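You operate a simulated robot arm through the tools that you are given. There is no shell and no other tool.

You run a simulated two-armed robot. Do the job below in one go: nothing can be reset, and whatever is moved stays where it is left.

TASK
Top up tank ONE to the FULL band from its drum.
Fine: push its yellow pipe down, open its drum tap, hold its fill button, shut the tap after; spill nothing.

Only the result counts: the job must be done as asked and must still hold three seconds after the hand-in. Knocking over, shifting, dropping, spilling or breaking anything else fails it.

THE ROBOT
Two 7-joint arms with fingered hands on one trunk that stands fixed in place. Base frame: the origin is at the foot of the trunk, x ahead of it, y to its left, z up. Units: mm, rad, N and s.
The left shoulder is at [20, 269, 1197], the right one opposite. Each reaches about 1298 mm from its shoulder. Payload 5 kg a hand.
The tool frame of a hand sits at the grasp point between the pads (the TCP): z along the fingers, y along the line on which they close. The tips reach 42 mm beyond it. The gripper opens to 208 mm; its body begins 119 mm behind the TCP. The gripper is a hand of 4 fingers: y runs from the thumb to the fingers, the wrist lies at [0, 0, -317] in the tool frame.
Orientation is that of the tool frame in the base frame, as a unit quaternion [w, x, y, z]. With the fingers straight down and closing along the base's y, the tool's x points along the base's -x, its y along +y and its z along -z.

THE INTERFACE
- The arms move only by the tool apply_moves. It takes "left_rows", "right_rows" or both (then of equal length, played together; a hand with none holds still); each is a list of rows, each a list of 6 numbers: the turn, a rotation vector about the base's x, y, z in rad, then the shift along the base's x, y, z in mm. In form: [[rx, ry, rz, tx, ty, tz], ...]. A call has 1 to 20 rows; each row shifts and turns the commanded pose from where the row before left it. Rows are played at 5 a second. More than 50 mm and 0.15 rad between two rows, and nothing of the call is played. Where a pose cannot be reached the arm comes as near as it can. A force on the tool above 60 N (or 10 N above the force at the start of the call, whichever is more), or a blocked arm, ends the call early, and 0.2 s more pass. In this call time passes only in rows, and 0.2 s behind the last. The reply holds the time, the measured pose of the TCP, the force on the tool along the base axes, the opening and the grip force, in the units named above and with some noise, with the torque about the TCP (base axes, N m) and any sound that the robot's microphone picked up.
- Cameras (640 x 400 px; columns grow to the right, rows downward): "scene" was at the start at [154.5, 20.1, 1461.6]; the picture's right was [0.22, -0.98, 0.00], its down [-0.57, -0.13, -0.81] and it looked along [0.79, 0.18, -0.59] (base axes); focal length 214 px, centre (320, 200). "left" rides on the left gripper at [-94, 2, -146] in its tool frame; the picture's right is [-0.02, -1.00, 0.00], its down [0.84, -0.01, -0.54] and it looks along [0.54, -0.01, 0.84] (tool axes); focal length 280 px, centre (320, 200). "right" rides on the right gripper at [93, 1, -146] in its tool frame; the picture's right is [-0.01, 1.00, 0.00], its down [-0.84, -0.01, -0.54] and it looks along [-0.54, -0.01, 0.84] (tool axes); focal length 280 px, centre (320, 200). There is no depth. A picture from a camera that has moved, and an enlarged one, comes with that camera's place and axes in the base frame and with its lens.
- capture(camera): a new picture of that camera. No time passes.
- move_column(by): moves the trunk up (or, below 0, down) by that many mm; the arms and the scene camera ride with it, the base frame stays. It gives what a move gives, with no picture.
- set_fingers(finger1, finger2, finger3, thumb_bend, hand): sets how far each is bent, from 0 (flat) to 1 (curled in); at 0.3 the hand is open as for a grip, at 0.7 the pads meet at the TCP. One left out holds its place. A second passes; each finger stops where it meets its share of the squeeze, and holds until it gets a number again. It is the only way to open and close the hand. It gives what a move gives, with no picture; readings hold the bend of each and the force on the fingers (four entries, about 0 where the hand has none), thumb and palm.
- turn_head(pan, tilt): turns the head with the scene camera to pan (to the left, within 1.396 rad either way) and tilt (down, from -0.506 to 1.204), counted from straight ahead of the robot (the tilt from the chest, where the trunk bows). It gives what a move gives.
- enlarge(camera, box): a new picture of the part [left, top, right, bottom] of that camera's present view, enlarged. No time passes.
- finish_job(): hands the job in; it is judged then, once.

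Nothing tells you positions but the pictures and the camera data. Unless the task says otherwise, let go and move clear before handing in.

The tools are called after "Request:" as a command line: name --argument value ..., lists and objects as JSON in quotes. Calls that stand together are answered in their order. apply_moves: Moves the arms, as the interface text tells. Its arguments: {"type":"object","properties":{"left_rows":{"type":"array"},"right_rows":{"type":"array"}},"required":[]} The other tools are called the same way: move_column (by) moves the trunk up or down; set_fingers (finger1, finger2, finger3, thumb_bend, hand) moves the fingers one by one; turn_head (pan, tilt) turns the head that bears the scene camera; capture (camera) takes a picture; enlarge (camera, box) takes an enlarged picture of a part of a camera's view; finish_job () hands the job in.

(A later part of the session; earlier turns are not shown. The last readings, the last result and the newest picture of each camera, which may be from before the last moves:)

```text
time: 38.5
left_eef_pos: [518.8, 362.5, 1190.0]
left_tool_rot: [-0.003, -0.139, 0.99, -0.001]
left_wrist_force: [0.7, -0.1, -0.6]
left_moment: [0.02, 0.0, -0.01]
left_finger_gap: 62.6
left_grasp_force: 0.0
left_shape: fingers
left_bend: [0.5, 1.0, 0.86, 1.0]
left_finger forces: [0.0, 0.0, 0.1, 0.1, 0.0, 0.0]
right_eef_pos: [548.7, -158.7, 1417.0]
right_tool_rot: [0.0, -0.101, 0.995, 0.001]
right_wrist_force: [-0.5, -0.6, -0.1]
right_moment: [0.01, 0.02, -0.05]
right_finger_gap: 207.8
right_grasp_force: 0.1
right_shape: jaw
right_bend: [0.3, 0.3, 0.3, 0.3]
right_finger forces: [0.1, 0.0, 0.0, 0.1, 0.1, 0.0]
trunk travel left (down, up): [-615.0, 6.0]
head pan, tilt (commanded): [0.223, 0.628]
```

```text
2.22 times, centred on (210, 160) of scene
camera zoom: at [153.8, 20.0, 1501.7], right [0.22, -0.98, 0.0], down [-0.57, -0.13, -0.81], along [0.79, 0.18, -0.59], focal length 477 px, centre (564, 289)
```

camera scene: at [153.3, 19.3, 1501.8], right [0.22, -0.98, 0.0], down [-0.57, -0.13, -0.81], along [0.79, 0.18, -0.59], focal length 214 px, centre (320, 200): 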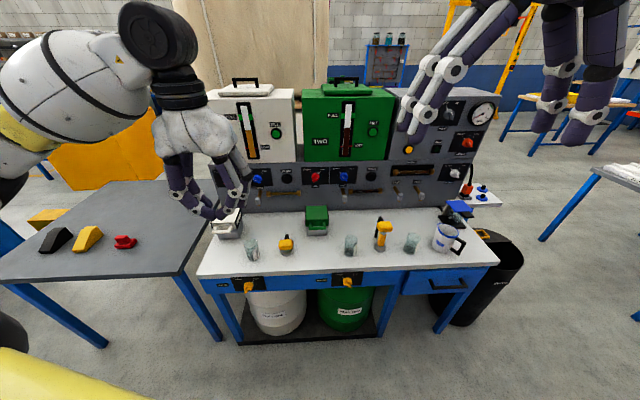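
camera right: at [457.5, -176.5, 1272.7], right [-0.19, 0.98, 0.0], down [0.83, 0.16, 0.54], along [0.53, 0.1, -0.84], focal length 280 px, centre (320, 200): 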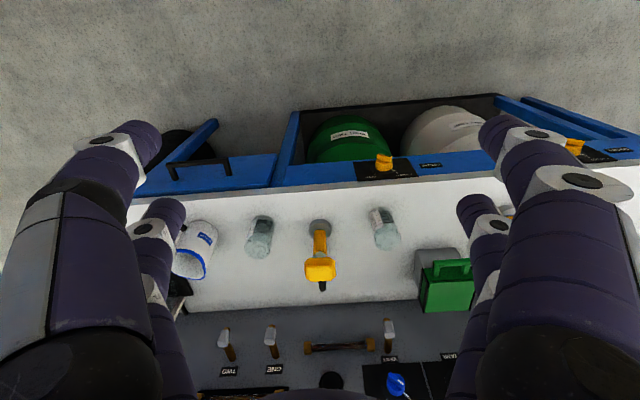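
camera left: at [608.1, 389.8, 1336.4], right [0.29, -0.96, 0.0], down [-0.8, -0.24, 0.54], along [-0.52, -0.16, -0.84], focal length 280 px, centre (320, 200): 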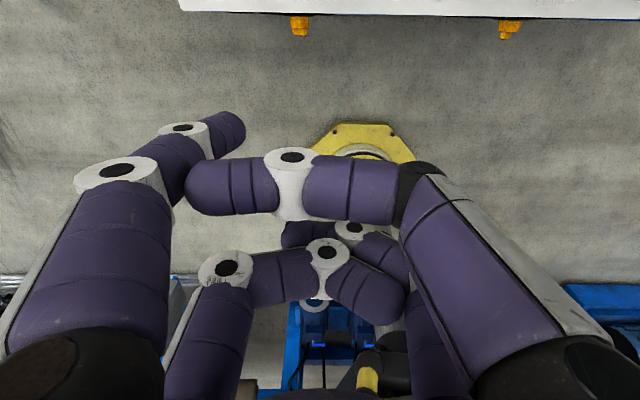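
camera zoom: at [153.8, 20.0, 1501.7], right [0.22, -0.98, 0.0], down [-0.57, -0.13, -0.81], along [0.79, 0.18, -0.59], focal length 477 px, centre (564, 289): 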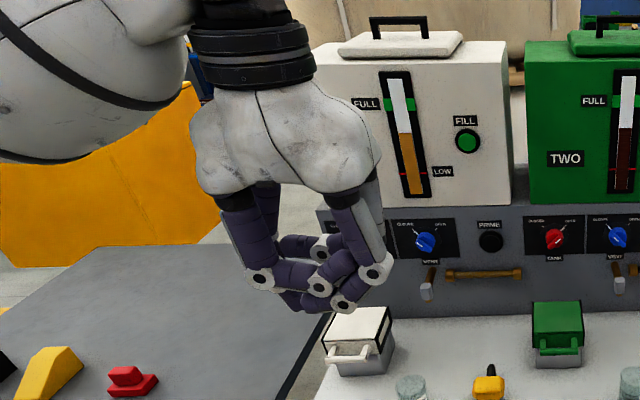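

Finger 1 now leads and the others are folded. I'll swing the hand forward over the bench at z about 1190, turning it to point at the tank and stopping well short of the button.

Request:
apply_moves --left_rows '[[0.0373, -0.1308, 0, 43.3, -5.6, -1.4], [0.0373, -0.1308, 0, 43.3, -5.6, -1.4], [0.0373, -0.1308, 0, 43.3, -5.6, -1.4], [0.0373, -0.1308, 0, 43.3, -5.6, -1.4], [0.0373, -0.1308, 0, 43.3, -5.6, -1.4], [0.0373, -0.1308, 0, 43.3, -5.6, -1.4], [0.0373, -0.1308, 0, 43.3, -5.6, -1.4], [0.0373, -0.1308, 0, 43.3, -5.6, -1.4]]'

Request:
capture --camera "scene"

Request:
capture --camera "left"

```text
time: 40.3
left_eef_pos: [868.1, 315.9, 1177.8]
left_tool_rot: [0.51, -0.119, 0.849, 0.073]
left_wrist_force: [0.8, 0.5, -0.4]
left_moment: [-0.03, 0.11, -0.01]
left_finger_gap: 62.4
left_grasp_force: 0.1
left_shape: fingers
left_bend: [0.5, 1.0, 0.86, 1.0]
left_finger forces: [0.0, 0.0, 0.0, 0.1, 0.1, 0.0]
right_eef_pos: [551.2, -159.8, 1416.5]
right_tool_rot: [-0.001, -0.102, 0.995, 0.001]
right_wrist_force: [0.3, -0.5, 0.5]
right_moment: [0.03, 0.13, 0.01]
right_finger_gap: 207.6
right_grasp_force: 0.0
right_shape: jaw
right_bend: [0.3, 0.3, 0.3, 0.3]
right_finger forces: [0.0, 0.0, 0.1, 0.1, 0.0, 0.0]
trunk travel left (down, up): [-615.0, 6.0]
head pan, tilt (commanded): [0.223, 0.628]
```

```text
taken
camera scene: at [154.7, 19.7, 1501.5], right [0.22, -0.98, 0.0], down [-0.57, -0.13, -0.81], along [0.79, 0.18, -0.59], focal length 214 px, centre (320, 200)
```

scene: 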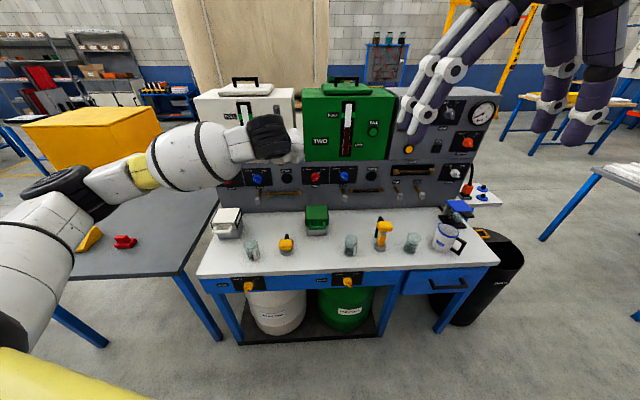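

```text
taken
camera left: at [783.8, 293.1, 1329.4], right [0.28, -0.96, 0.01], down [-0.83, -0.25, -0.49], along [0.47, 0.13, -0.87], focal length 280 px, centre (320, 200)
```

left: 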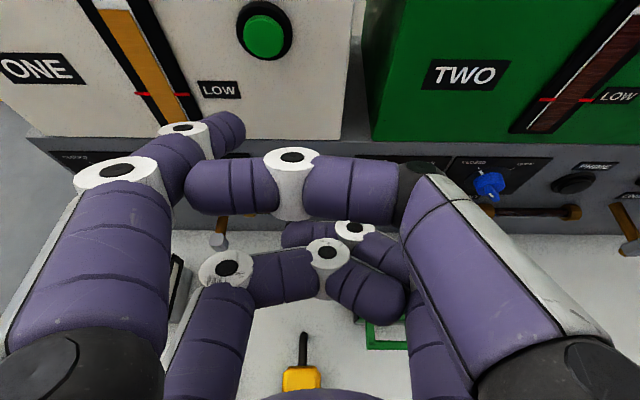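

The hand camera will see the gauge better if I press with finger 3, the lower-right finger: then the hand sits left of and above the button with the gauge in view. I'll switch fingers and reposition level with the tank face.

Request:
set_fingers --hand "left" --finger1 1.0 --finger2 1.0 --finger3 0.5 --thumb_bend 1.0

Request:
apply_moves --left_rows '[[0.0323, -0.1135, 0, 0, 28.5, 10.8], [0.0323, -0.1135, 0, 0, 28.5, 10.8], [0.0323, -0.1135, 0, 0, 28.5, 10.8], [0.0323, -0.1135, 0, 0, 28.5, 10.8]]'

Request:
capture --camera "left"

Request:
capture --camera "scene"

```text
time: 41.3
left_eef_pos: [865.3, 315.2, 1179.6]
left_tool_rot: [0.51, -0.119, 0.849, 0.072]
left_wrist_force: [-0.8, 0.0, 0.7]
left_moment: [-0.04, 0.03, -0.04]
left_finger_gap: 40.9
left_grasp_force: 0.1
left_shape: fingers
left_bend: [0.9, 1.0, 0.5, 1.0]
left_finger forces: [0.0, 0.1, 0.0, 0.0, 0.1, 0.0]
right_eef_pos: [548.1, -157.8, 1417.1]
right_tool_rot: [0.0, -0.101, 0.995, 0.0]
right_wrist_force: [0.1, 0.7, -0.5]
right_moment: [0.0, -0.07, -0.02]
right_finger_gap: 207.8
right_grasp_force: 0.2
right_shape: jaw
right_bend: [0.3, 0.3, 0.3, 0.3]
right_finger forces: [0.0, 0.0, 0.0, 0.0, 0.0, 0.0]
trunk travel left (down, up): [-615.0, 6.0]
head pan, tilt (commanded): [0.223, 0.628]
```

```text
time: 42.5
left_eef_pos: [844.9, 287.2, 1061.3]
left_tool_rot: [0.6, -0.117, 0.792, -0.008]
left_wrist_force: [0.4, 2.8, -1.2]
left_moment: [-0.11, -0.12, -0.45]
left_finger_gap: 36.4
left_grasp_force: 0.0
left_shape: fingers
left_bend: [0.96, 1.0, 0.5, 1.0]
left_finger forces: [0.1, 0.1, 0.1, 0.0, 0.0, 0.1]
left hand out of reach, approached as far as the arm can: row 4
right_eef_pos: [548.8, -152.7, 1417.2]
right_tool_rot: [0.001, -0.103, 0.995, -0.001]
right_wrist_force: [-0.3, 2.6, -0.2]
right_moment: [-0.46, -0.03, 0.02]
right_finger_gap: 207.8
right_grasp_force: 0.1
right_shape: jaw
right_bend: [0.3, 0.3, 0.3, 0.3]
right_finger forces: [0.0, 0.0, 0.0, 0.0, 0.0, 0.1]
trunk travel left (down, up): [-615.0, 6.0]
head pan, tilt (commanded): [0.223, 0.628]
stopped in row 4 (left hand): the arm was blocked; the commanded pose is now the measured one
```

```text
taken
camera left: at [727.7, 288.9, 1190.4], right [0.18, -0.97, 0.17], down [-0.72, -0.24, -0.65], along [0.67, -0.01, -0.74], focal length 280 px, centre (320, 200)
```

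left: 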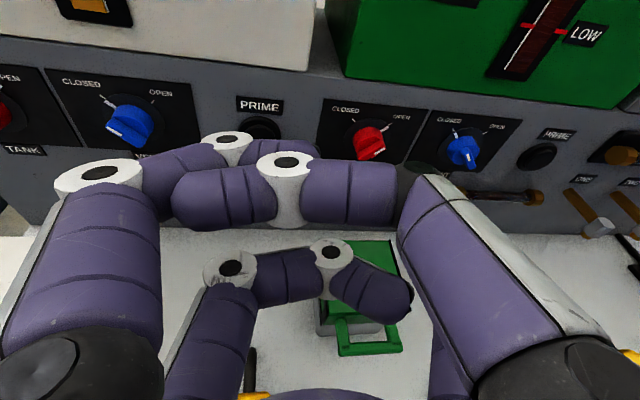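

```text
taken
camera scene: at [153.7, 24.5, 1501.7], right [0.23, -0.97, 0.0], down [-0.57, -0.14, -0.81], along [0.79, 0.18, -0.59], focal length 214 px, centre (320, 200)
```

scene: 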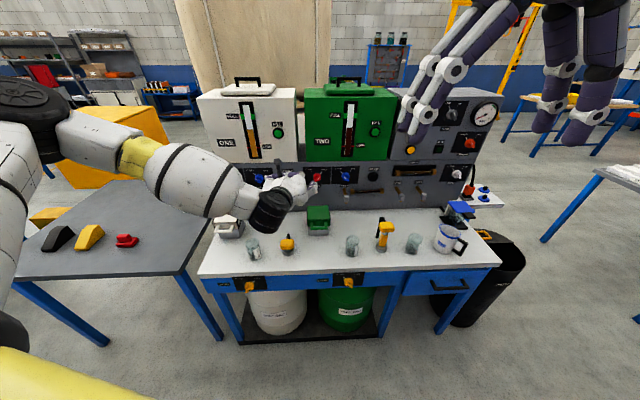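

The arm reconfigured its elbow mid-move and stopped short, with the hand lower than planned but not touching anything. I'll hold still and check the state.

Request:
apply_moves --left_rows '[[0, 0, 0, 0, 0, 0], [0, 0, 0, 0, 0, 0]]'

Request:
capture --camera "scene"

Request:
enlarge --camera "scene" --box '[190, 130, 350, 260]'

Request:
capture --camera "left"

```text
time: 43.1
left_eef_pos: [846.6, 279.3, 1063.1]
left_tool_rot: [0.6, -0.113, 0.792, -0.008]
left_wrist_force: [0.6, -1.6, 0.1]
left_moment: [0.09, 0.05, 0.24]
left_finger_gap: 36.3
left_grasp_force: 0.0
left_shape: fingers
left_bend: [0.96, 1.0, 0.5, 1.0]
left_finger forces: [0.1, 0.0, 0.0, 0.1, 0.0, 0.0]
right_eef_pos: [551.5, -162.9, 1416.2]
right_tool_rot: [-0.002, -0.099, 0.995, 0.003]
right_wrist_force: [0.0, -2.4, -0.4]
right_moment: [0.34, 0.04, -0.04]
right_finger_gap: 207.9
right_grasp_force: 0.0
right_shape: jaw
right_bend: [0.3, 0.3, 0.3, 0.3]
right_finger forces: [0.0, 0.0, 0.0, 0.0, 0.1, 0.1]
trunk travel left (down, up): [-615.0, 6.0]
head pan, tilt (commanded): [0.223, 0.628]
```

```text
taken
camera scene: at [154.5, 17.0, 1501.6], right [0.22, -0.98, 0.0], down [-0.57, -0.13, -0.81], along [0.79, 0.18, -0.59], focal length 214 px, centre (320, 200)
```

scene: 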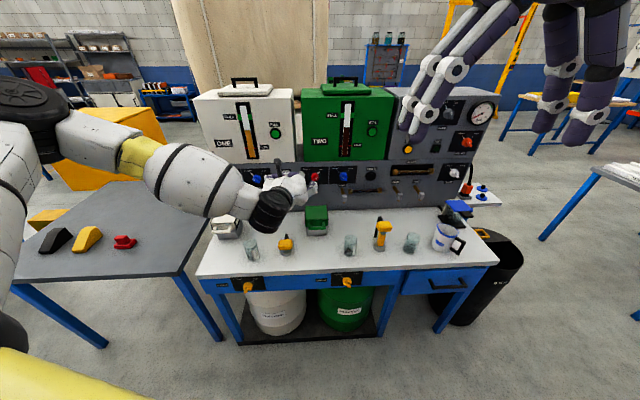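

```text
3.08 times, centred on (270, 195) of scene
camera zoom: at [154.5, 17.0, 1501.6], right [0.22, -0.98, 0.0], down [-0.57, -0.13, -0.81], along [0.79, 0.18, -0.59], focal length 660 px, centre (474, 215)
```

zoom: 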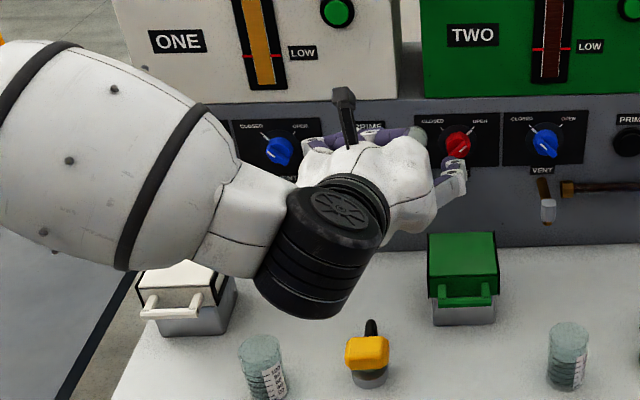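

```text
taken
camera left: at [729.6, 279.5, 1191.9], right [0.17, -0.97, 0.16], down [-0.72, -0.24, -0.65], along [0.67, -0.01, -0.74], focal length 280 px, centre (320, 200)
```

left: 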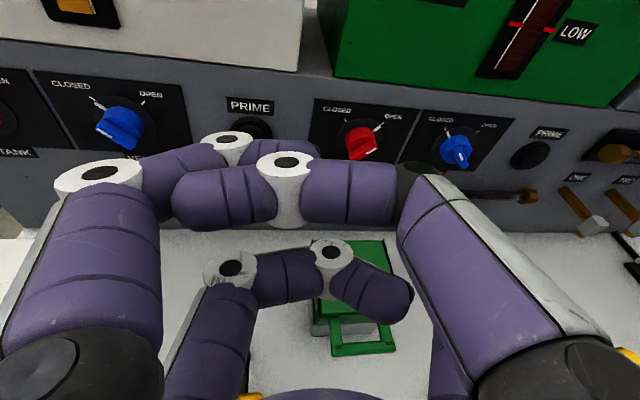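

Request:
enlarge --camera "scene" --box '[190, 70, 350, 170]'

Request:
enlarge --camera "scene" --box '[200, 190, 360, 300]'

```text
4.00 times, centred on (270, 120) of scene
camera zoom: at [154.5, 17.0, 1501.6], right [0.22, -0.98, 0.0], down [-0.57, -0.13, -0.81], along [0.79, 0.18, -0.59], focal length 858 px, centre (520, 520)
```

zoom: 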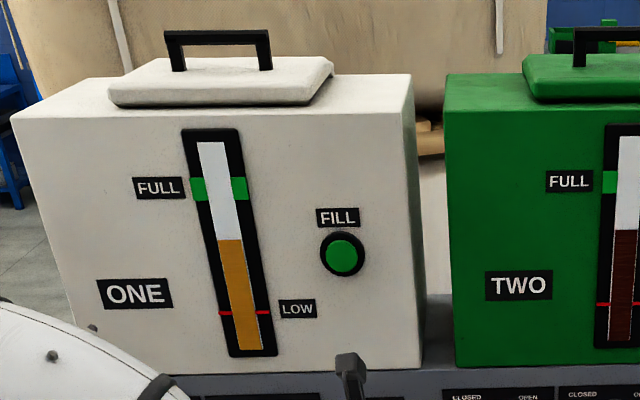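

```text
3.64 times, centred on (280, 245) of scene
camera zoom: at [154.5, 17.0, 1501.6], right [0.22, -0.98, 0.0], down [-0.57, -0.13, -0.81], along [0.79, 0.18, -0.59], focal length 780 px, centre (466, 36)
```

zoom: 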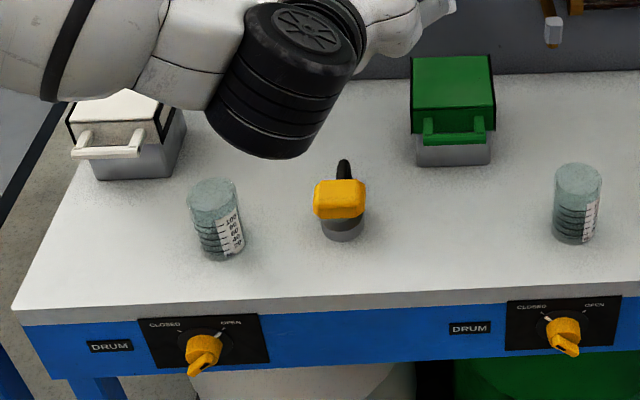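

Nothing was touched, and the tank, tap and pipe are as I left them. The left arm is awkward here and would block the view of the gauge, so I'll use the right arm for the FILL button and keep the left for the tap. First I'll bring the left hand back up and away in small steps.

Request:
apply_moves --left_rows '[[-0.0353, 0.1241, 0, -22.6, 10.1, 13.7], [-0.0353, 0.1241, 0, -22.6, 10.1, 13.7], [-0.0353, 0.1241, 0, -22.6, 10.1, 13.7], [-0.0353, 0.1241, 0, -22.6, 10.1, 13.7]]'

Request:
capture --camera "scene"

```text
time: 44.1
left_eef_pos: [752.9, 323.6, 1113.6]
left_tool_rot: [0.378, -0.155, 0.912, -0.034]
left_wrist_force: [0.0, -0.3, -1.0]
left_moment: [0.04, -0.07, 0.02]
left_finger_gap: 36.3
left_grasp_force: 0.1
left_shape: fingers
left_bend: [0.96, 1.0, 0.5, 1.0]
left_finger forces: [0.1, 0.0, 0.0, 0.0, 0.1, 0.0]
right_eef_pos: [549.3, -159.2, 1416.2]
right_tool_rot: [0.0, -0.099, 0.995, 0.001]
right_wrist_force: [0.6, 1.1, 0.1]
right_moment: [0.03, -0.03, -0.01]
right_finger_gap: 207.7
right_grasp_force: 0.0
right_shape: jaw
right_bend: [0.3, 0.3, 0.3, 0.3]
right_finger forces: [0.0, 0.0, 0.0, 0.1, 0.1, 0.1]
trunk travel left (down, up): [-615.0, 6.0]
head pan, tilt (commanded): [0.223, 0.628]
```

```text
taken
camera scene: at [153.7, 20.0, 1501.7], right [0.22, -0.98, 0.0], down [-0.57, -0.13, -0.81], along [0.79, 0.18, -0.59], focal length 214 px, centre (320, 200)
```

scene: 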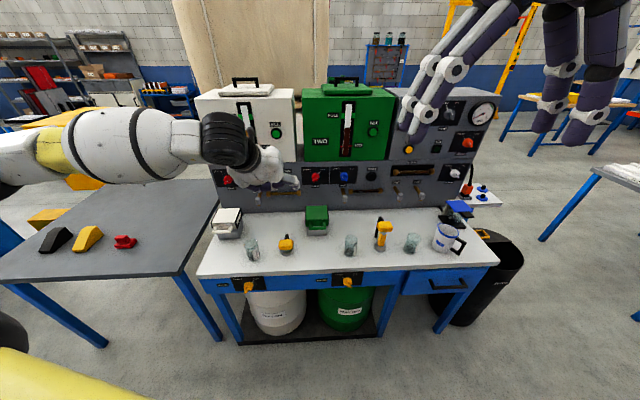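

Request:
apply_moves --left_rows '[[-0.0353, 0.1241, 0, -22.6, 10.1, 13.7], [-0.0353, 0.1241, 0, -22.6, 10.1, 13.7], [-0.0353, 0.1241, 0, -22.6, 10.1, 13.7], [-0.0353, 0.1241, 0, -22.6, 10.1, 13.7], [-0.0353, 0.1241, 0, -22.6, 10.1, 13.7], [-0.0353, 0.1241, 0, -22.6, 10.1, 13.7]]'

Request:
capture --camera "scene"

```text
time: 45.5
left_eef_pos: [620.5, 383.5, 1201.7]
left_tool_rot: [0.002, -0.196, 0.978, -0.07]
left_wrist_force: [-0.1, 0.4, 0.0]
left_moment: [-0.03, 0.02, -0.03]
left_finger_gap: 36.2
left_grasp_force: 0.0
left_shape: fingers
left_bend: [0.96, 1.0, 0.5, 1.0]
left_finger forces: [0.0, 0.0, 0.1, 0.1, 0.0, 0.1]
right_eef_pos: [548.8, -159.4, 1417.2]
right_tool_rot: [0.0, -0.101, 0.995, 0.0]
right_wrist_force: [0.8, 0.0, -0.1]
right_moment: [-0.04, 0.0, 0.0]
right_finger_gap: 207.9
right_grasp_force: 0.1
right_shape: jaw
right_bend: [0.3, 0.3, 0.3, 0.3]
right_finger forces: [0.0, 0.1, 0.0, 0.1, 0.1, 0.0]
trunk travel left (down, up): [-615.0, 6.0]
head pan, tilt (commanded): [0.223, 0.628]
```

```text
taken
camera scene: at [154.0, 20.3, 1501.6], right [0.22, -0.98, 0.0], down [-0.57, -0.13, -0.81], along [0.79, 0.18, -0.59], focal length 214 px, centre (320, 200)
```

scene: 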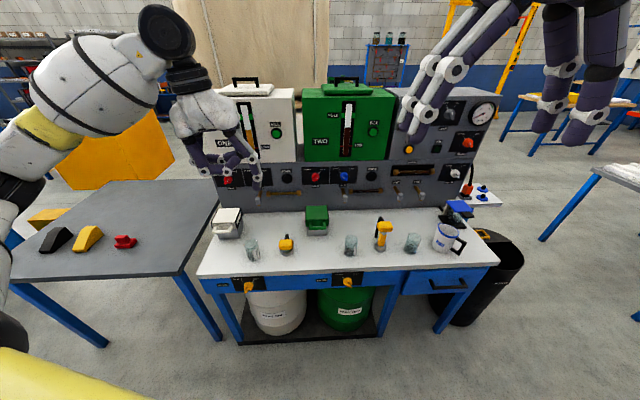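

The left hand is back above the bench. I'll straighten it, set its fingers for the tap again, and park it in front of tap ONE ready to shut it.

Request:
apply_moves --left_rows '[[0.069, 0.012, -0.059, -48, -9, -5], [0.069, 0.012, -0.059, -48, -9, -5]]'

Request:
set_fingers --hand "left" --finger1 0.5 --finger2 0.6 --finger3 0.5 --thumb_bend 0.58

Request:
set_fingers --hand "left" --finger1 0.58 --finger2 0.72 --finger3 0.72 --thumb_bend 0.58

Request:
capture --camera "left"

```text
time: 46.1
left_eef_pos: [528.4, 361.8, 1189.1]
left_tool_rot: [0.001, -0.137, 0.991, -0.001]
left_wrist_force: [-0.2, -0.4, 0.1]
left_moment: [0.08, 0.0, 0.04]
left_finger_gap: 36.2
left_grasp_force: 0.1
left_shape: fingers
left_bend: [0.96, 1.0, 0.5, 1.0]
left_finger forces: [0.0, 0.1, 0.0, 0.0, 0.1, 0.0]
right_eef_pos: [548.5, -161.0, 1417.2]
right_tool_rot: [0.0, -0.099, 0.995, 0.002]
right_wrist_force: [0.1, -0.6, 0.0]
right_moment: [0.09, -0.02, -0.01]
right_finger_gap: 207.9
right_grasp_force: 0.2
right_shape: jaw
right_bend: [0.3, 0.3, 0.3, 0.3]
right_finger forces: [0.0, 0.1, 0.1, 0.0, 0.0, 0.0]
trunk travel left (down, up): [-615.0, 6.0]
head pan, tilt (commanded): [0.223, 0.628]
```

```text
time: 47.1
left_eef_pos: [529.2, 361.9, 1189.8]
left_tool_rot: [0.001, -0.138, 0.99, 0.0]
left_wrist_force: [-1.3, 0.2, 0.2]
left_moment: [-0.01, 0.01, 0.0]
left_finger_gap: 93.9
left_grasp_force: 0.2
left_shape: fingers
left_bend: [0.5, 0.6, 0.5, 0.57]
left_finger forces: [0.0, 0.0, 0.1, 0.0, 0.0, 0.0]
right_eef_pos: [549.5, -159.1, 1416.1]
right_tool_rot: [0.0, -0.1, 0.995, 0.002]
right_wrist_force: [-0.1, 0.3, -0.2]
right_moment: [0.01, 0.02, 0.0]
right_finger_gap: 208.0
right_grasp_force: 0.0
right_shape: jaw
right_bend: [0.3, 0.3, 0.3, 0.3]
right_finger forces: [0.1, 0.0, 0.0, 0.1, 0.1, 0.1]
trunk travel left (down, up): [-615.0, 6.0]
head pan, tilt (commanded): [0.223, 0.628]
```

```text
time: 48.1
left_eef_pos: [529.5, 363.3, 1189.8]
left_tool_rot: [0.001, -0.137, 0.991, 0.0]
left_wrist_force: [-0.3, -0.3, 0.1]
left_moment: [0.04, 0.0, 0.01]
left_finger_gap: 76.4
left_grasp_force: 0.0
left_shape: fingers
left_bend: [0.57, 0.72, 0.71, 0.57]
left_finger forces: [0.0, 0.0, 0.0, 0.1, 0.1, 0.0]
right_eef_pos: [548.7, -158.5, 1416.9]
right_tool_rot: [0.0, -0.1, 0.995, 0.001]
right_wrist_force: [-0.1, -0.1, -0.3]
right_moment: [-0.04, -0.01, -0.01]
right_finger_gap: 207.6
right_grasp_force: 0.1
right_shape: jaw
right_bend: [0.3, 0.3, 0.3, 0.3]
right_finger forces: [0.0, 0.0, 0.0, 0.1, 0.0, 0.1]
trunk travel left (down, up): [-615.0, 6.0]
head pan, tilt (commanded): [0.223, 0.628]
```

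```text
taken
camera left: at [616.6, 389.5, 1335.7], right [0.29, -0.96, 0.0], down [-0.81, -0.24, 0.54], along [-0.51, -0.16, -0.84], focal length 280 px, centre (320, 200)
```

left: 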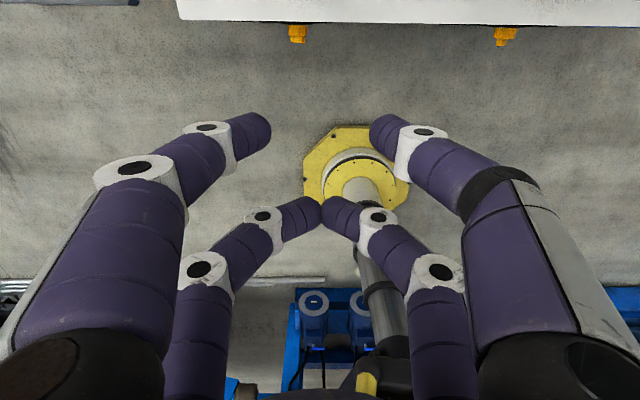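

Request:
apply_moves --left_rows '[[0, 0, 0, -4, 3, -45], [0, 0, 0, -4, 3, -45], [0, 0, 0, -4, 3, -45], [0, 0, 0, -4, 3, -45], [0, 0, 0, -4, 3, -45], [0, 0, 0, -4, 3, -45], [0, 0, 0, -4, 3, -45], [0, 0, 0, -4, 3, -45], [0, 0, 0, -4, 3, -45], [0, 0, 0, -4, 3, -45], [0.0363, -0.1275, 0, -1, 3, -10], [0.0363, -0.1275, 0, -1, 3, -10], [0.0363, -0.1275, 0, -1, 3, -10], [0.0363, -0.1275, 0, -1, 3, -10]]'

Request:
capture --camera "scene"

Request:
capture --camera "left"

```text
time: 51.1
left_eef_pos: [481.8, 405.7, 700.4]
left_tool_rot: [0.262, -0.133, 0.955, 0.036]
left_wrist_force: [-0.4, -0.1, -0.1]
left_moment: [-0.04, 0.08, -0.02]
left_finger_gap: 76.1
left_grasp_force: 0.1
left_shape: fingers
left_bend: [0.57, 0.72, 0.71, 0.57]
left_finger forces: [0.0, 0.0, 0.0, 0.0, 0.0, 0.0]
right_eef_pos: [548.7, -158.3, 1416.0]
right_tool_rot: [0.0, -0.1, 0.995, 0.001]
right_wrist_force: [-0.5, -0.1, 0.2]
right_moment: [-0.03, -0.06, -0.02]
right_finger_gap: 207.6
right_grasp_force: 0.1
right_shape: jaw
right_bend: [0.3, 0.3, 0.3, 0.3]
right_finger forces: [0.1, 0.1, 0.0, 0.0, 0.0, 0.0]
trunk travel left (down, up): [-615.0, 6.0]
head pan, tilt (commanded): [0.223, 0.628]
```

```text
taken
camera scene: at [153.8, 20.4, 1501.7], right [0.22, -0.98, 0.0], down [-0.57, -0.13, -0.81], along [0.79, 0.18, -0.59], focal length 214 px, centre (320, 200)
```

scene: 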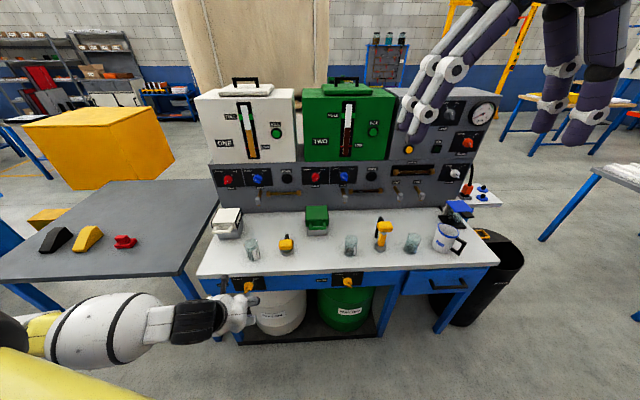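

```text
taken
camera left: at [485.4, 409.0, 873.5], right [0.28, -0.96, 0.01], down [-0.96, -0.28, 0.04], along [-0.03, -0.02, -1.0], focal length 280 px, centre (320, 200)
```

left: 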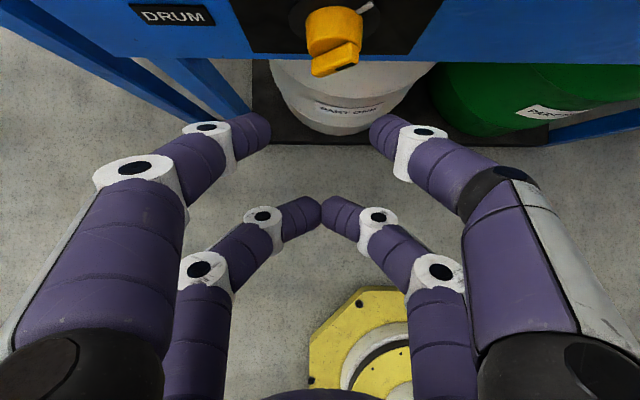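

The left hand is parked by the open tap. Now the right hand: I'll check which finger is which on it.

Request:
set_fingers --hand "right" --finger1 0.5 --finger2 1.0 --finger3 0.3 --thumb_bend 1.0

Request:
capture --camera "right"

Request:
set_fingers --hand "right" --finger1 0.5 --finger2 1.0 --finger3 1.0 --thumb_bend 1.0

Request:
capture --camera "right"

```text
time: 52.1
left_eef_pos: [481.4, 406.1, 699.5]
left_tool_rot: [0.261, -0.131, 0.956, 0.035]
left_wrist_force: [-0.4, -0.2, -0.2]
left_moment: [0.0, -0.02, 0.0]
left_finger_gap: 76.2
left_grasp_force: 0.1
left_shape: fingers
left_bend: [0.57, 0.72, 0.71, 0.57]
left_finger forces: [0.0, 0.1, 0.1, 0.1, 0.1, 0.0]
right_eef_pos: [549.3, -159.5, 1417.1]
right_tool_rot: [0.0, -0.1, 0.995, 0.002]
right_wrist_force: [-0.1, -0.2, 0.3]
right_moment: [0.02, 0.0, -0.02]
right_finger_gap: 62.7
right_grasp_force: 0.0
right_shape: fingers
right_bend: [0.5, 1.0, 0.3, 1.0]
right_finger forces: [0.0, 0.1, 0.1, 0.0, 0.0, 0.1]
trunk travel left (down, up): [-615.0, 6.0]
head pan, tilt (commanded): [0.223, 0.628]
```

```text
taken
camera right: at [457.0, -177.4, 1563.7], right [-0.18, 0.98, 0.0], down [0.83, 0.15, 0.54], along [0.53, 0.1, -0.84], focal length 280 px, centre (320, 200)
```

right: 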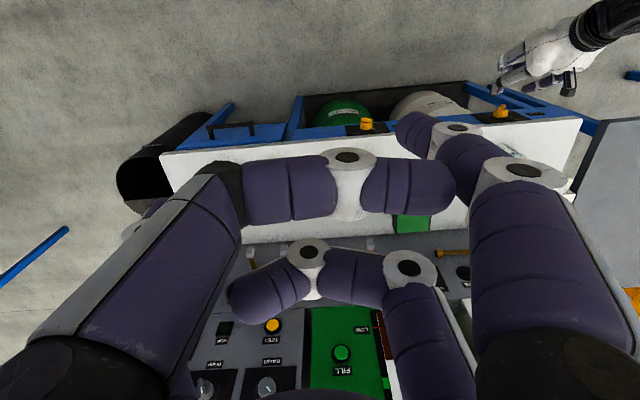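

```text
time: 53.1
left_eef_pos: [479.3, 405.8, 699.5]
left_tool_rot: [0.26, -0.131, 0.956, 0.035]
left_wrist_force: [0.6, 0.1, -0.3]
left_moment: [0.03, 0.03, 0.0]
left_finger_gap: 76.1
left_grasp_force: 0.1
left_shape: fingers
left_bend: [0.57, 0.72, 0.71, 0.57]
left_finger forces: [0.0, 0.0, 0.1, 0.1, 0.1, 0.0]
right_eef_pos: [548.8, -159.1, 1416.6]
right_tool_rot: [-0.001, -0.1, 0.995, 0.002]
right_wrist_force: [-0.4, -0.3, -0.1]
right_moment: [0.0, 0.01, -0.03]
right_finger_gap: 62.5
right_grasp_force: 0.1
right_shape: fingers
right_bend: [0.5, 1.0, 0.86, 1.0]
right_finger forces: [0.0, 0.1, 0.0, 0.0, 0.0, 0.0]
trunk travel left (down, up): [-615.0, 6.0]
head pan, tilt (commanded): [0.223, 0.628]
```

```text
taken
camera right: at [457.0, -177.3, 1563.7], right [-0.18, 0.98, 0.0], down [0.83, 0.15, 0.54], along [0.53, 0.1, -0.84], focal length 280 px, centre (320, 200)
```

right: 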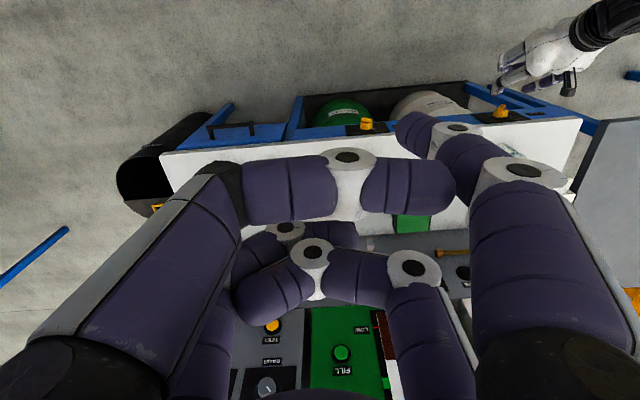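

On the right hand, finger 1 also leads, on the camera side. I'll swing the right hand in stages toward a spot in front of tank ONE's button, turning it to point at the tank.

Request:
apply_moves --right_rows '[[0, 0, 0.075, 25.4, 33.5, -14], [0.0331, -0.1162, 0, 25.4, 33.5, -14], [0.0331, -0.1162, 0, 25.4, 33.5, -14], [0.0331, -0.1162, 0, 25.4, 33.5, -14], [0.0331, -0.1162, 0, 25.4, 33.5, -14]]'

Request:
capture --camera "scene"

```text
time: 54.3
left_eef_pos: [480.4, 406.8, 698.9]
left_tool_rot: [0.26, -0.131, 0.956, 0.035]
left_wrist_force: [0.4, -0.2, -1.0]
left_moment: [-0.09, 0.02, -0.02]
left_finger_gap: 76.1
left_grasp_force: 0.1
left_shape: fingers
left_bend: [0.57, 0.72, 0.71, 0.57]
left_finger forces: [0.1, 0.0, 0.1, 0.0, 0.0, 0.0]
right_eef_pos: [679.4, 11.2, 1344.9]
right_tool_rot: [0.237, -0.133, 0.962, 0.035]
right_wrist_force: [1.1, 0.6, 0.5]
right_moment: [-0.13, 0.08, -0.01]
right_finger_gap: 62.6
right_grasp_force: 0.0
right_shape: fingers
right_bend: [0.5, 1.0, 0.86, 1.0]
right_finger forces: [0.0, 0.1, 0.0, 0.1, 0.0, 0.0]
trunk travel left (down, up): [-615.0, 6.0]
head pan, tilt (commanded): [0.223, 0.628]
```

```text
taken
camera scene: at [154.7, 21.1, 1501.4], right [0.22, -0.97, 0.0], down [-0.57, -0.13, -0.81], along [0.79, 0.18, -0.59], focal length 214 px, centre (320, 200)
```

scene: 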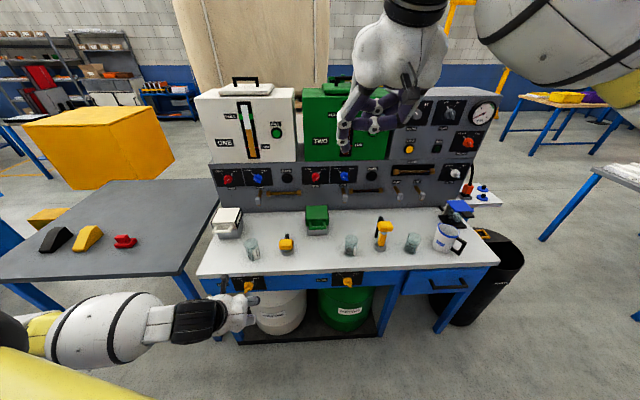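

Request:
apply_moves --right_rows '[[0.0331, -0.1162, 0, 25.4, 33.5, -14], [0.0331, -0.1162, 0, 25.4, 33.5, -14], [0.0331, -0.1162, 0, 25.4, 33.5, -14], [0.0331, -0.1162, 0, 25.4, 33.5, -14]]'

Request:
capture --camera "scene"

```text
time: 55.3
left_eef_pos: [481.1, 406.9, 699.0]
left_tool_rot: [0.259, -0.131, 0.956, 0.035]
left_wrist_force: [0.8, -0.7, -0.6]
left_moment: [-0.02, 0.05, -0.01]
left_finger_gap: 76.2
left_grasp_force: 0.0
left_shape: fingers
left_bend: [0.57, 0.72, 0.71, 0.57]
left_finger forces: [0.0, 0.0, 0.0, 0.0, 0.0, 0.0]
right_eef_pos: [780.4, 142.3, 1285.9]
right_tool_rot: [0.46, -0.122, 0.877, 0.067]
right_wrist_force: [1.9, 0.9, 0.4]
right_moment: [-0.05, 0.12, 0.01]
right_finger_gap: 62.9
right_grasp_force: 0.1
right_shape: fingers
right_bend: [0.5, 1.0, 0.86, 1.0]
right_finger forces: [0.0, 0.0, 0.1, 0.0, 0.1, 0.0]
trunk travel left (down, up): [-615.0, 6.0]
head pan, tilt (commanded): [0.223, 0.628]
```

```text
taken
camera scene: at [155.0, 20.6, 1501.5], right [0.22, -0.98, 0.0], down [-0.57, -0.13, -0.81], along [0.79, 0.18, -0.59], focal length 214 px, centre (320, 200)
```

scene: 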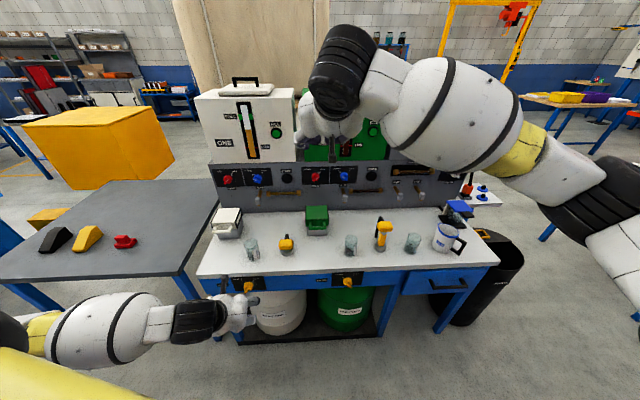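

Request:
apply_moves --right_rows '[[0.0331, -0.1162, 0, 25.4, 33.5, -14], [0.0331, -0.1162, 0, 25.4, 33.5, -14], [0.0331, -0.1162, 0, 20, 33.5, -14]]'

Request:
capture --camera "scene"

Request:
capture --camera "right"

```text
time: 56.1
left_eef_pos: [481.5, 406.6, 698.4]
left_tool_rot: [0.26, -0.133, 0.956, 0.035]
left_wrist_force: [0.7, 0.3, 0.2]
left_moment: [-0.04, 0.03, -0.02]
left_finger_gap: 76.3
left_grasp_force: 0.0
left_shape: fingers
left_bend: [0.57, 0.72, 0.71, 0.57]
left_finger forces: [0.0, 0.0, 0.0, 0.1, 0.0, 0.1]
right_eef_pos: [852.9, 240.1, 1249.6]
right_tool_rot: [0.612, -0.109, 0.779, 0.087]
right_wrist_force: [1.5, 0.7, 1.3]
right_moment: [-0.06, 0.2, 0.03]
right_finger_gap: 62.5
right_grasp_force: 0.1
right_shape: fingers
right_bend: [0.5, 1.0, 0.86, 1.0]
right_finger forces: [0.0, 0.0, 0.1, 0.0, 0.0, 0.1]
trunk travel left (down, up): [-615.0, 6.0]
head pan, tilt (commanded): [0.223, 0.628]
```

```text
taken
camera scene: at [154.5, 20.7, 1501.4], right [0.22, -0.97, 0.0], down [-0.57, -0.13, -0.81], along [0.79, 0.18, -0.59], focal length 214 px, centre (320, 200)
```

scene: 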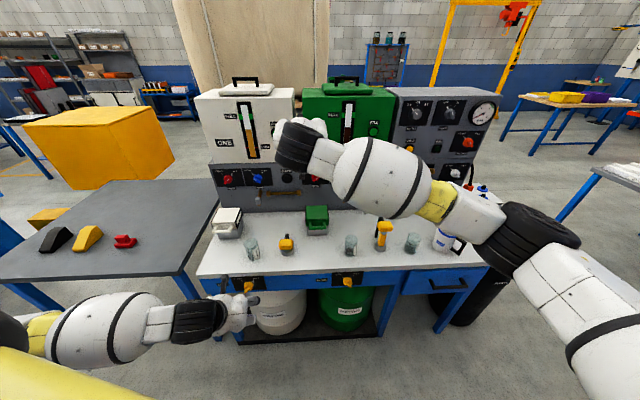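

```text
taken
camera right: at [694.8, 197.9, 1195.3], right [-0.27, 0.96, 0.02], down [-0.31, -0.1, 0.95], along [0.91, 0.25, 0.32], focal length 280 px, centre (320, 200)
```

right: 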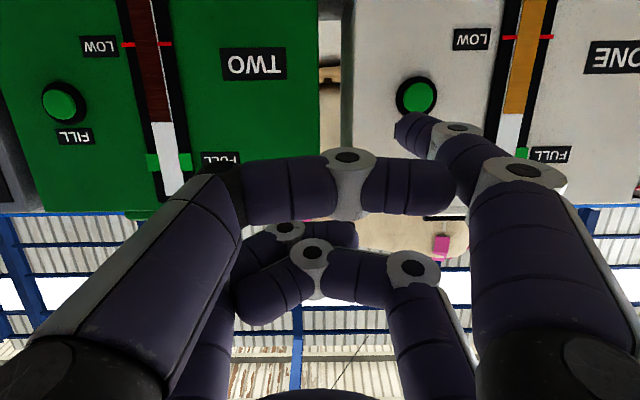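

The right-hand camera shows the button, the gauge and the FULL band together (upside-down), and my fingertip estimate checks out. I'll align the fingertip in front of the button with about 30 mm clearance.

Request:
apply_moves --right_rows '[[0.0331, -0.1162, 0, 28, 26.6, -8], [0, 0, 0, 28, 26.6, -8], [0, 0, 0, 28, 26.6, -8]]'

Request:
capture --camera "right"

Request:
enlarge --camera "scene" --box '[190, 70, 350, 170]'

```text
time: 56.9
left_eef_pos: [480.5, 405.0, 699.3]
left_tool_rot: [0.261, -0.132, 0.956, 0.035]
left_wrist_force: [-0.7, -0.6, 0.4]
left_moment: [0.01, 0.0, 0.0]
left_finger_gap: 75.9
left_grasp_force: 0.1
left_shape: fingers
left_bend: [0.57, 0.72, 0.71, 0.57]
left_finger forces: [0.1, 0.1, 0.0, 0.0, 0.1, 0.0]
right_eef_pos: [933.3, 320.6, 1224.0]
right_tool_rot: [0.657, -0.104, 0.741, 0.094]
right_wrist_force: [0.1, 0.1, 0.6]
right_moment: [-0.02, 0.05, -0.02]
right_finger_gap: 62.8
right_grasp_force: 0.0
right_shape: fingers
right_bend: [0.5, 1.0, 0.86, 1.0]
right_finger forces: [0.0, 0.0, 0.0, 0.1, 0.0, 0.0]
trunk travel left (down, up): [-615.0, 6.0]
head pan, tilt (commanded): [0.223, 0.628]
```

```text
taken
camera right: at [782.4, 279.6, 1149.2], right [-0.27, 0.96, 0.02], down [-0.41, -0.13, 0.9], along [0.87, 0.24, 0.43], focal length 280 px, centre (320, 200)
```

right: 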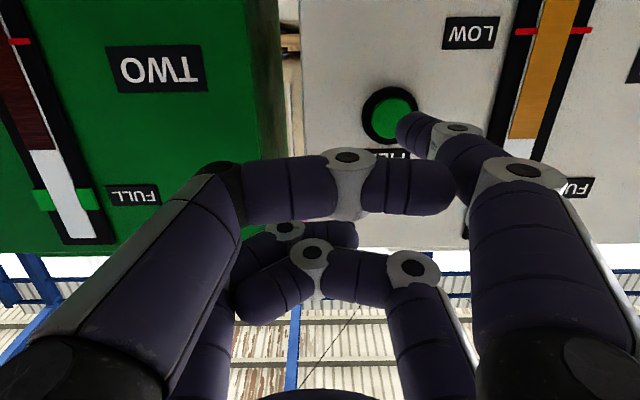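

```text
4.00 times, centred on (270, 120) of scene
camera zoom: at [153.2, 20.0, 1501.6], right [0.22, -0.97, 0.0], down [-0.57, -0.13, -0.81], along [0.79, 0.18, -0.59], focal length 858 px, centre (520, 520)
```

zoom: 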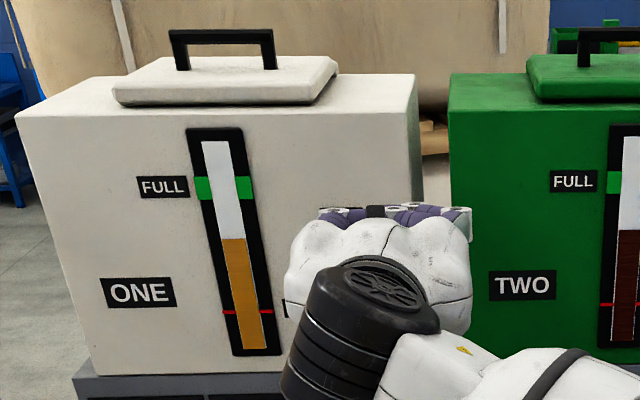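

The tip is about 34 mm from the button and 4 mm too far left. I'll correct that and close in until just before contact.

Request:
apply_moves --right_rows '[[0, 0, 0, 10.7, -1.1, 0], [0, 0, 0, 9.6, 2.7, 0], [0, 0, 0, 6.7, 1.9, 0]]'

Request:
enlarge --camera "right" --box '[320, 60, 480, 160]'

```text
time: 57.7
left_eef_pos: [480.3, 405.8, 700.0]
left_tool_rot: [0.26, -0.132, 0.956, 0.037]
left_wrist_force: [-0.4, -1.0, 0.5]
left_moment: [0.01, -0.04, 0.01]
left_finger_gap: 76.2
left_grasp_force: 0.0
left_shape: fingers
left_bend: [0.57, 0.72, 0.71, 0.57]
left_finger forces: [0.0, 0.0, 0.0, 0.0, 0.0, 0.1]
right_eef_pos: [960.7, 324.6, 1224.8]
right_tool_rot: [0.657, -0.102, 0.741, 0.093]
right_wrist_force: [-1.1, -0.4, -0.4]
right_moment: [-0.05, 0.08, 0.03]
right_finger_gap: 62.6
right_grasp_force: 0.0
right_shape: fingers
right_bend: [0.5, 1.0, 0.86, 1.0]
right_finger forces: [0.0, 0.0, 0.0, 0.1, 0.0, 0.0]
trunk travel left (down, up): [-615.0, 6.0]
head pan, tilt (commanded): [0.223, 0.628]
```

```text
4.00 times, centred on (400, 110) of right
camera zoom: at [808.7, 282.1, 1149.9], right [-0.28, 0.96, 0.02], down [-0.41, -0.14, 0.9], along [0.87, 0.24, 0.43], focal length 1122 px, centre (0, 560)
```

zoom: 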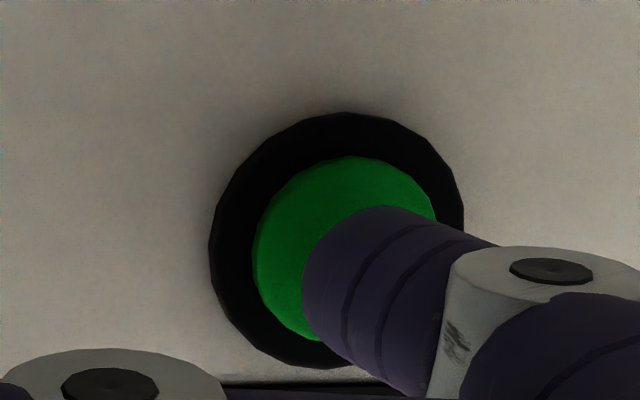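

The fingertip is centred over the button with about 6 mm to go. I'll press slowly, watching force, sound and level.

Request:
apply_moves --right_rows '[[0, 0, 0, 2.4, 0.9, 0], [0, 0, 0, 2.4, 0.7, 0], [0, 0, 0, 1.9, 0.5, 0]]'

Request:
enlarge --camera "right" --box '[320, 60, 480, 160]'

Request:
enlarge --camera "scene" --box '[214, 90, 278, 170]'

```text
time: 58.5
left_eef_pos: [481.3, 404.7, 699.9]
left_tool_rot: [0.261, -0.131, 0.956, 0.035]
left_wrist_force: [0.3, 0.6, -0.5]
left_moment: [0.01, 0.01, 0.04]
left_finger_gap: 76.2
left_grasp_force: 0.0
left_shape: fingers
left_bend: [0.57, 0.72, 0.71, 0.57]
left_finger forces: [0.0, 0.0, 0.0, 0.0, 0.0, 0.0]
right_eef_pos: [965.2, 328.4, 1225.5]
right_tool_rot: [0.657, -0.104, 0.741, 0.094]
right_wrist_force: [0.0, -0.4, -0.2]
right_moment: [0.0, 0.04, 0.07]
right_finger_gap: 62.6
right_grasp_force: 0.4
right_shape: fingers
right_bend: [0.5, 1.0, 0.86, 1.0]
right_finger forces: [0.8, 0.0, 0.0, 0.0, 0.0, 0.1]
trunk travel left (down, up): [-615.0, 6.0]
head pan, tilt (commanded): [0.223, 0.628]
```

```text
4.00 times, centred on (400, 110) of right
camera zoom: at [814.2, 285.7, 1149.9], right [-0.27, 0.96, 0.02], down [-0.41, -0.13, 0.9], along [0.87, 0.24, 0.43], focal length 1122 px, centre (0, 560)
```

zoom: 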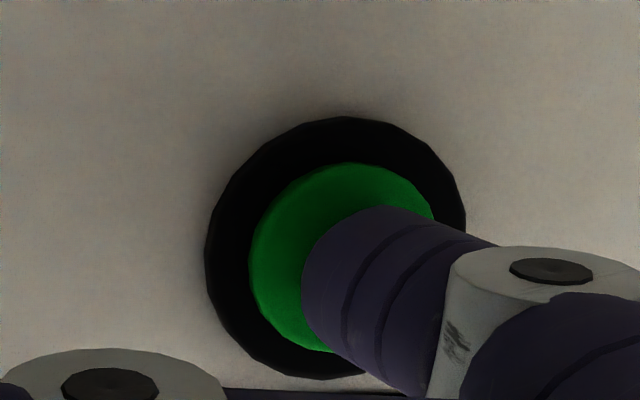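

```text
5.00 times, centred on (246, 130) of scene
camera zoom: at [153.7, 20.0, 1501.7], right [0.22, -0.98, 0.0], down [-0.57, -0.13, -0.81], along [0.79, 0.18, -0.59], focal length 1072 px, centre (690, 550)
```

zoom: 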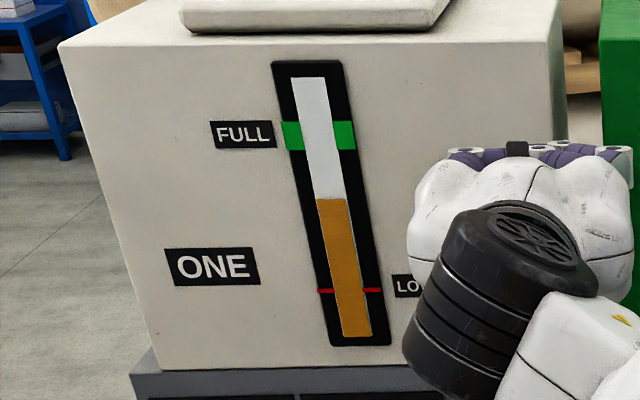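

Contact has just begun. I'll press in further while tracking the gauge; level mark at row 199, FULL band at rows 121–150 in this zoom.

Request:
apply_moves --right_rows '[[0, 0, 0, 1.9, 0.55, 0], [0, 0, 0, 1.9, 0.55, 0]]'

Request:
enlarge --camera "scene" --box '[214, 90, 278, 170]'

```text
time: 59.1
left_eef_pos: [480.2, 406.0, 699.7]
left_tool_rot: [0.261, -0.132, 0.956, 0.035]
left_wrist_force: [0.3, 0.3, 0.0]
left_moment: [0.0, -0.01, -0.02]
left_finger_gap: 75.8
left_grasp_force: 0.1
left_shape: fingers
left_bend: [0.57, 0.72, 0.71, 0.57]
left_finger forces: [0.1, 0.0, 0.1, 0.0, 0.0, 0.0]
right_eef_pos: [968.2, 328.7, 1225.7]
right_tool_rot: [0.657, -0.104, 0.741, 0.094]
right_wrist_force: [-4.2, -0.4, -1.5]
right_moment: [-0.15, 0.19, 0.26]
right_finger_gap: 62.4
right_grasp_force: 2.2
right_shape: fingers
right_bend: [0.5, 1.0, 0.86, 1.0]
right_finger forces: [4.7, 0.0, 0.1, 0.0, 0.1, 0.1]
trunk travel left (down, up): [-615.0, 6.0]
head pan, tilt (commanded): [0.223, 0.628]
heard: click
```

```text
5.00 times, centred on (246, 130) of scene
camera zoom: at [153.6, 19.9, 1501.7], right [0.22, -0.98, 0.0], down [-0.57, -0.13, -0.81], along [0.79, 0.18, -0.59], focal length 1072 px, centre (690, 550)
```

zoom: 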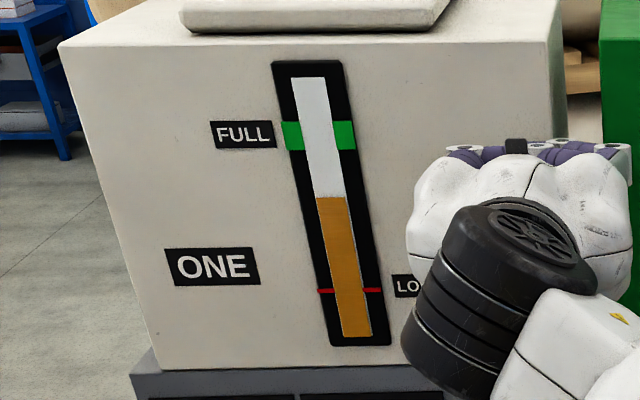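

A click, and the level has started to rise. I'll press a touch firmer and hold for about a second.

Request:
apply_moves --right_rows '[[0, 0, 0, 0.9, 0.3, 0], [0, 0, 0, 0, 0, 0], [0, 0, 0, 0, 0, 0], [0, 0, 0, 0, 0, 0]]'

Request:
enlarge --camera "scene" --box '[214, 90, 278, 170]'

Request:
capture --camera "scene"

```text
time: 60.1
left_eef_pos: [480.4, 406.0, 700.0]
left_tool_rot: [0.26, -0.131, 0.956, 0.035]
left_wrist_force: [-0.1, -0.3, -0.1]
left_moment: [-0.01, 0.0, 0.05]
left_finger_gap: 76.0
left_grasp_force: 0.1
left_shape: fingers
left_bend: [0.57, 0.72, 0.71, 0.57]
left_finger forces: [0.0, 0.0, 0.1, 0.0, 0.0, 0.0]
right_eef_pos: [969.5, 329.4, 1225.1]
right_tool_rot: [0.656, -0.104, 0.741, 0.094]
right_wrist_force: [-11.1, -3.2, 2.0]
right_moment: [0.2, 0.2, 0.85]
right_finger_gap: 62.5
right_grasp_force: 5.3
right_shape: fingers
right_bend: [0.5, 1.0, 0.86, 1.0]
right_finger forces: [11.6, 0.0, 0.1, 0.0, 0.1, 0.0]
trunk travel left (down, up): [-615.0, 6.0]
head pan, tilt (commanded): [0.223, 0.628]
```

```text
5.00 times, centred on (246, 130) of scene
camera zoom: at [152.9, 19.7, 1501.8], right [0.22, -0.98, 0.0], down [-0.57, -0.13, -0.81], along [0.79, 0.18, -0.59], focal length 1072 px, centre (690, 550)
```

zoom: 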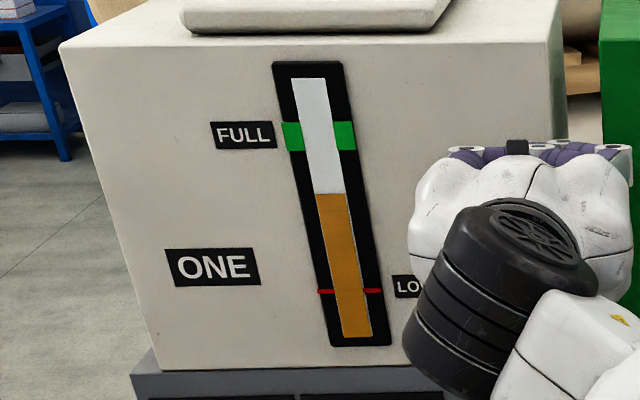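

```text
taken
camera scene: at [152.9, 19.7, 1501.8], right [0.22, -0.98, 0.0], down [-0.57, -0.13, -0.81], along [0.79, 0.18, -0.59], focal length 214 px, centre (320, 200)
```

scene: 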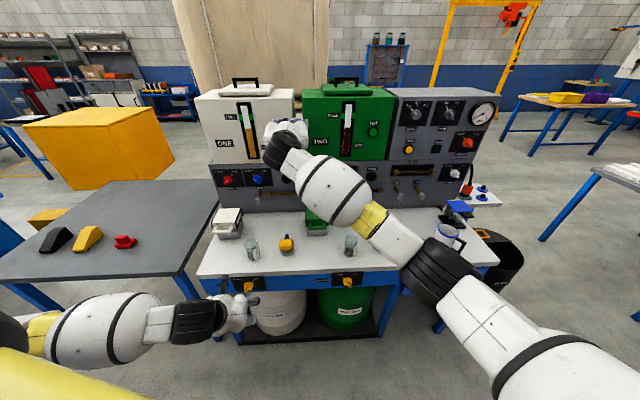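

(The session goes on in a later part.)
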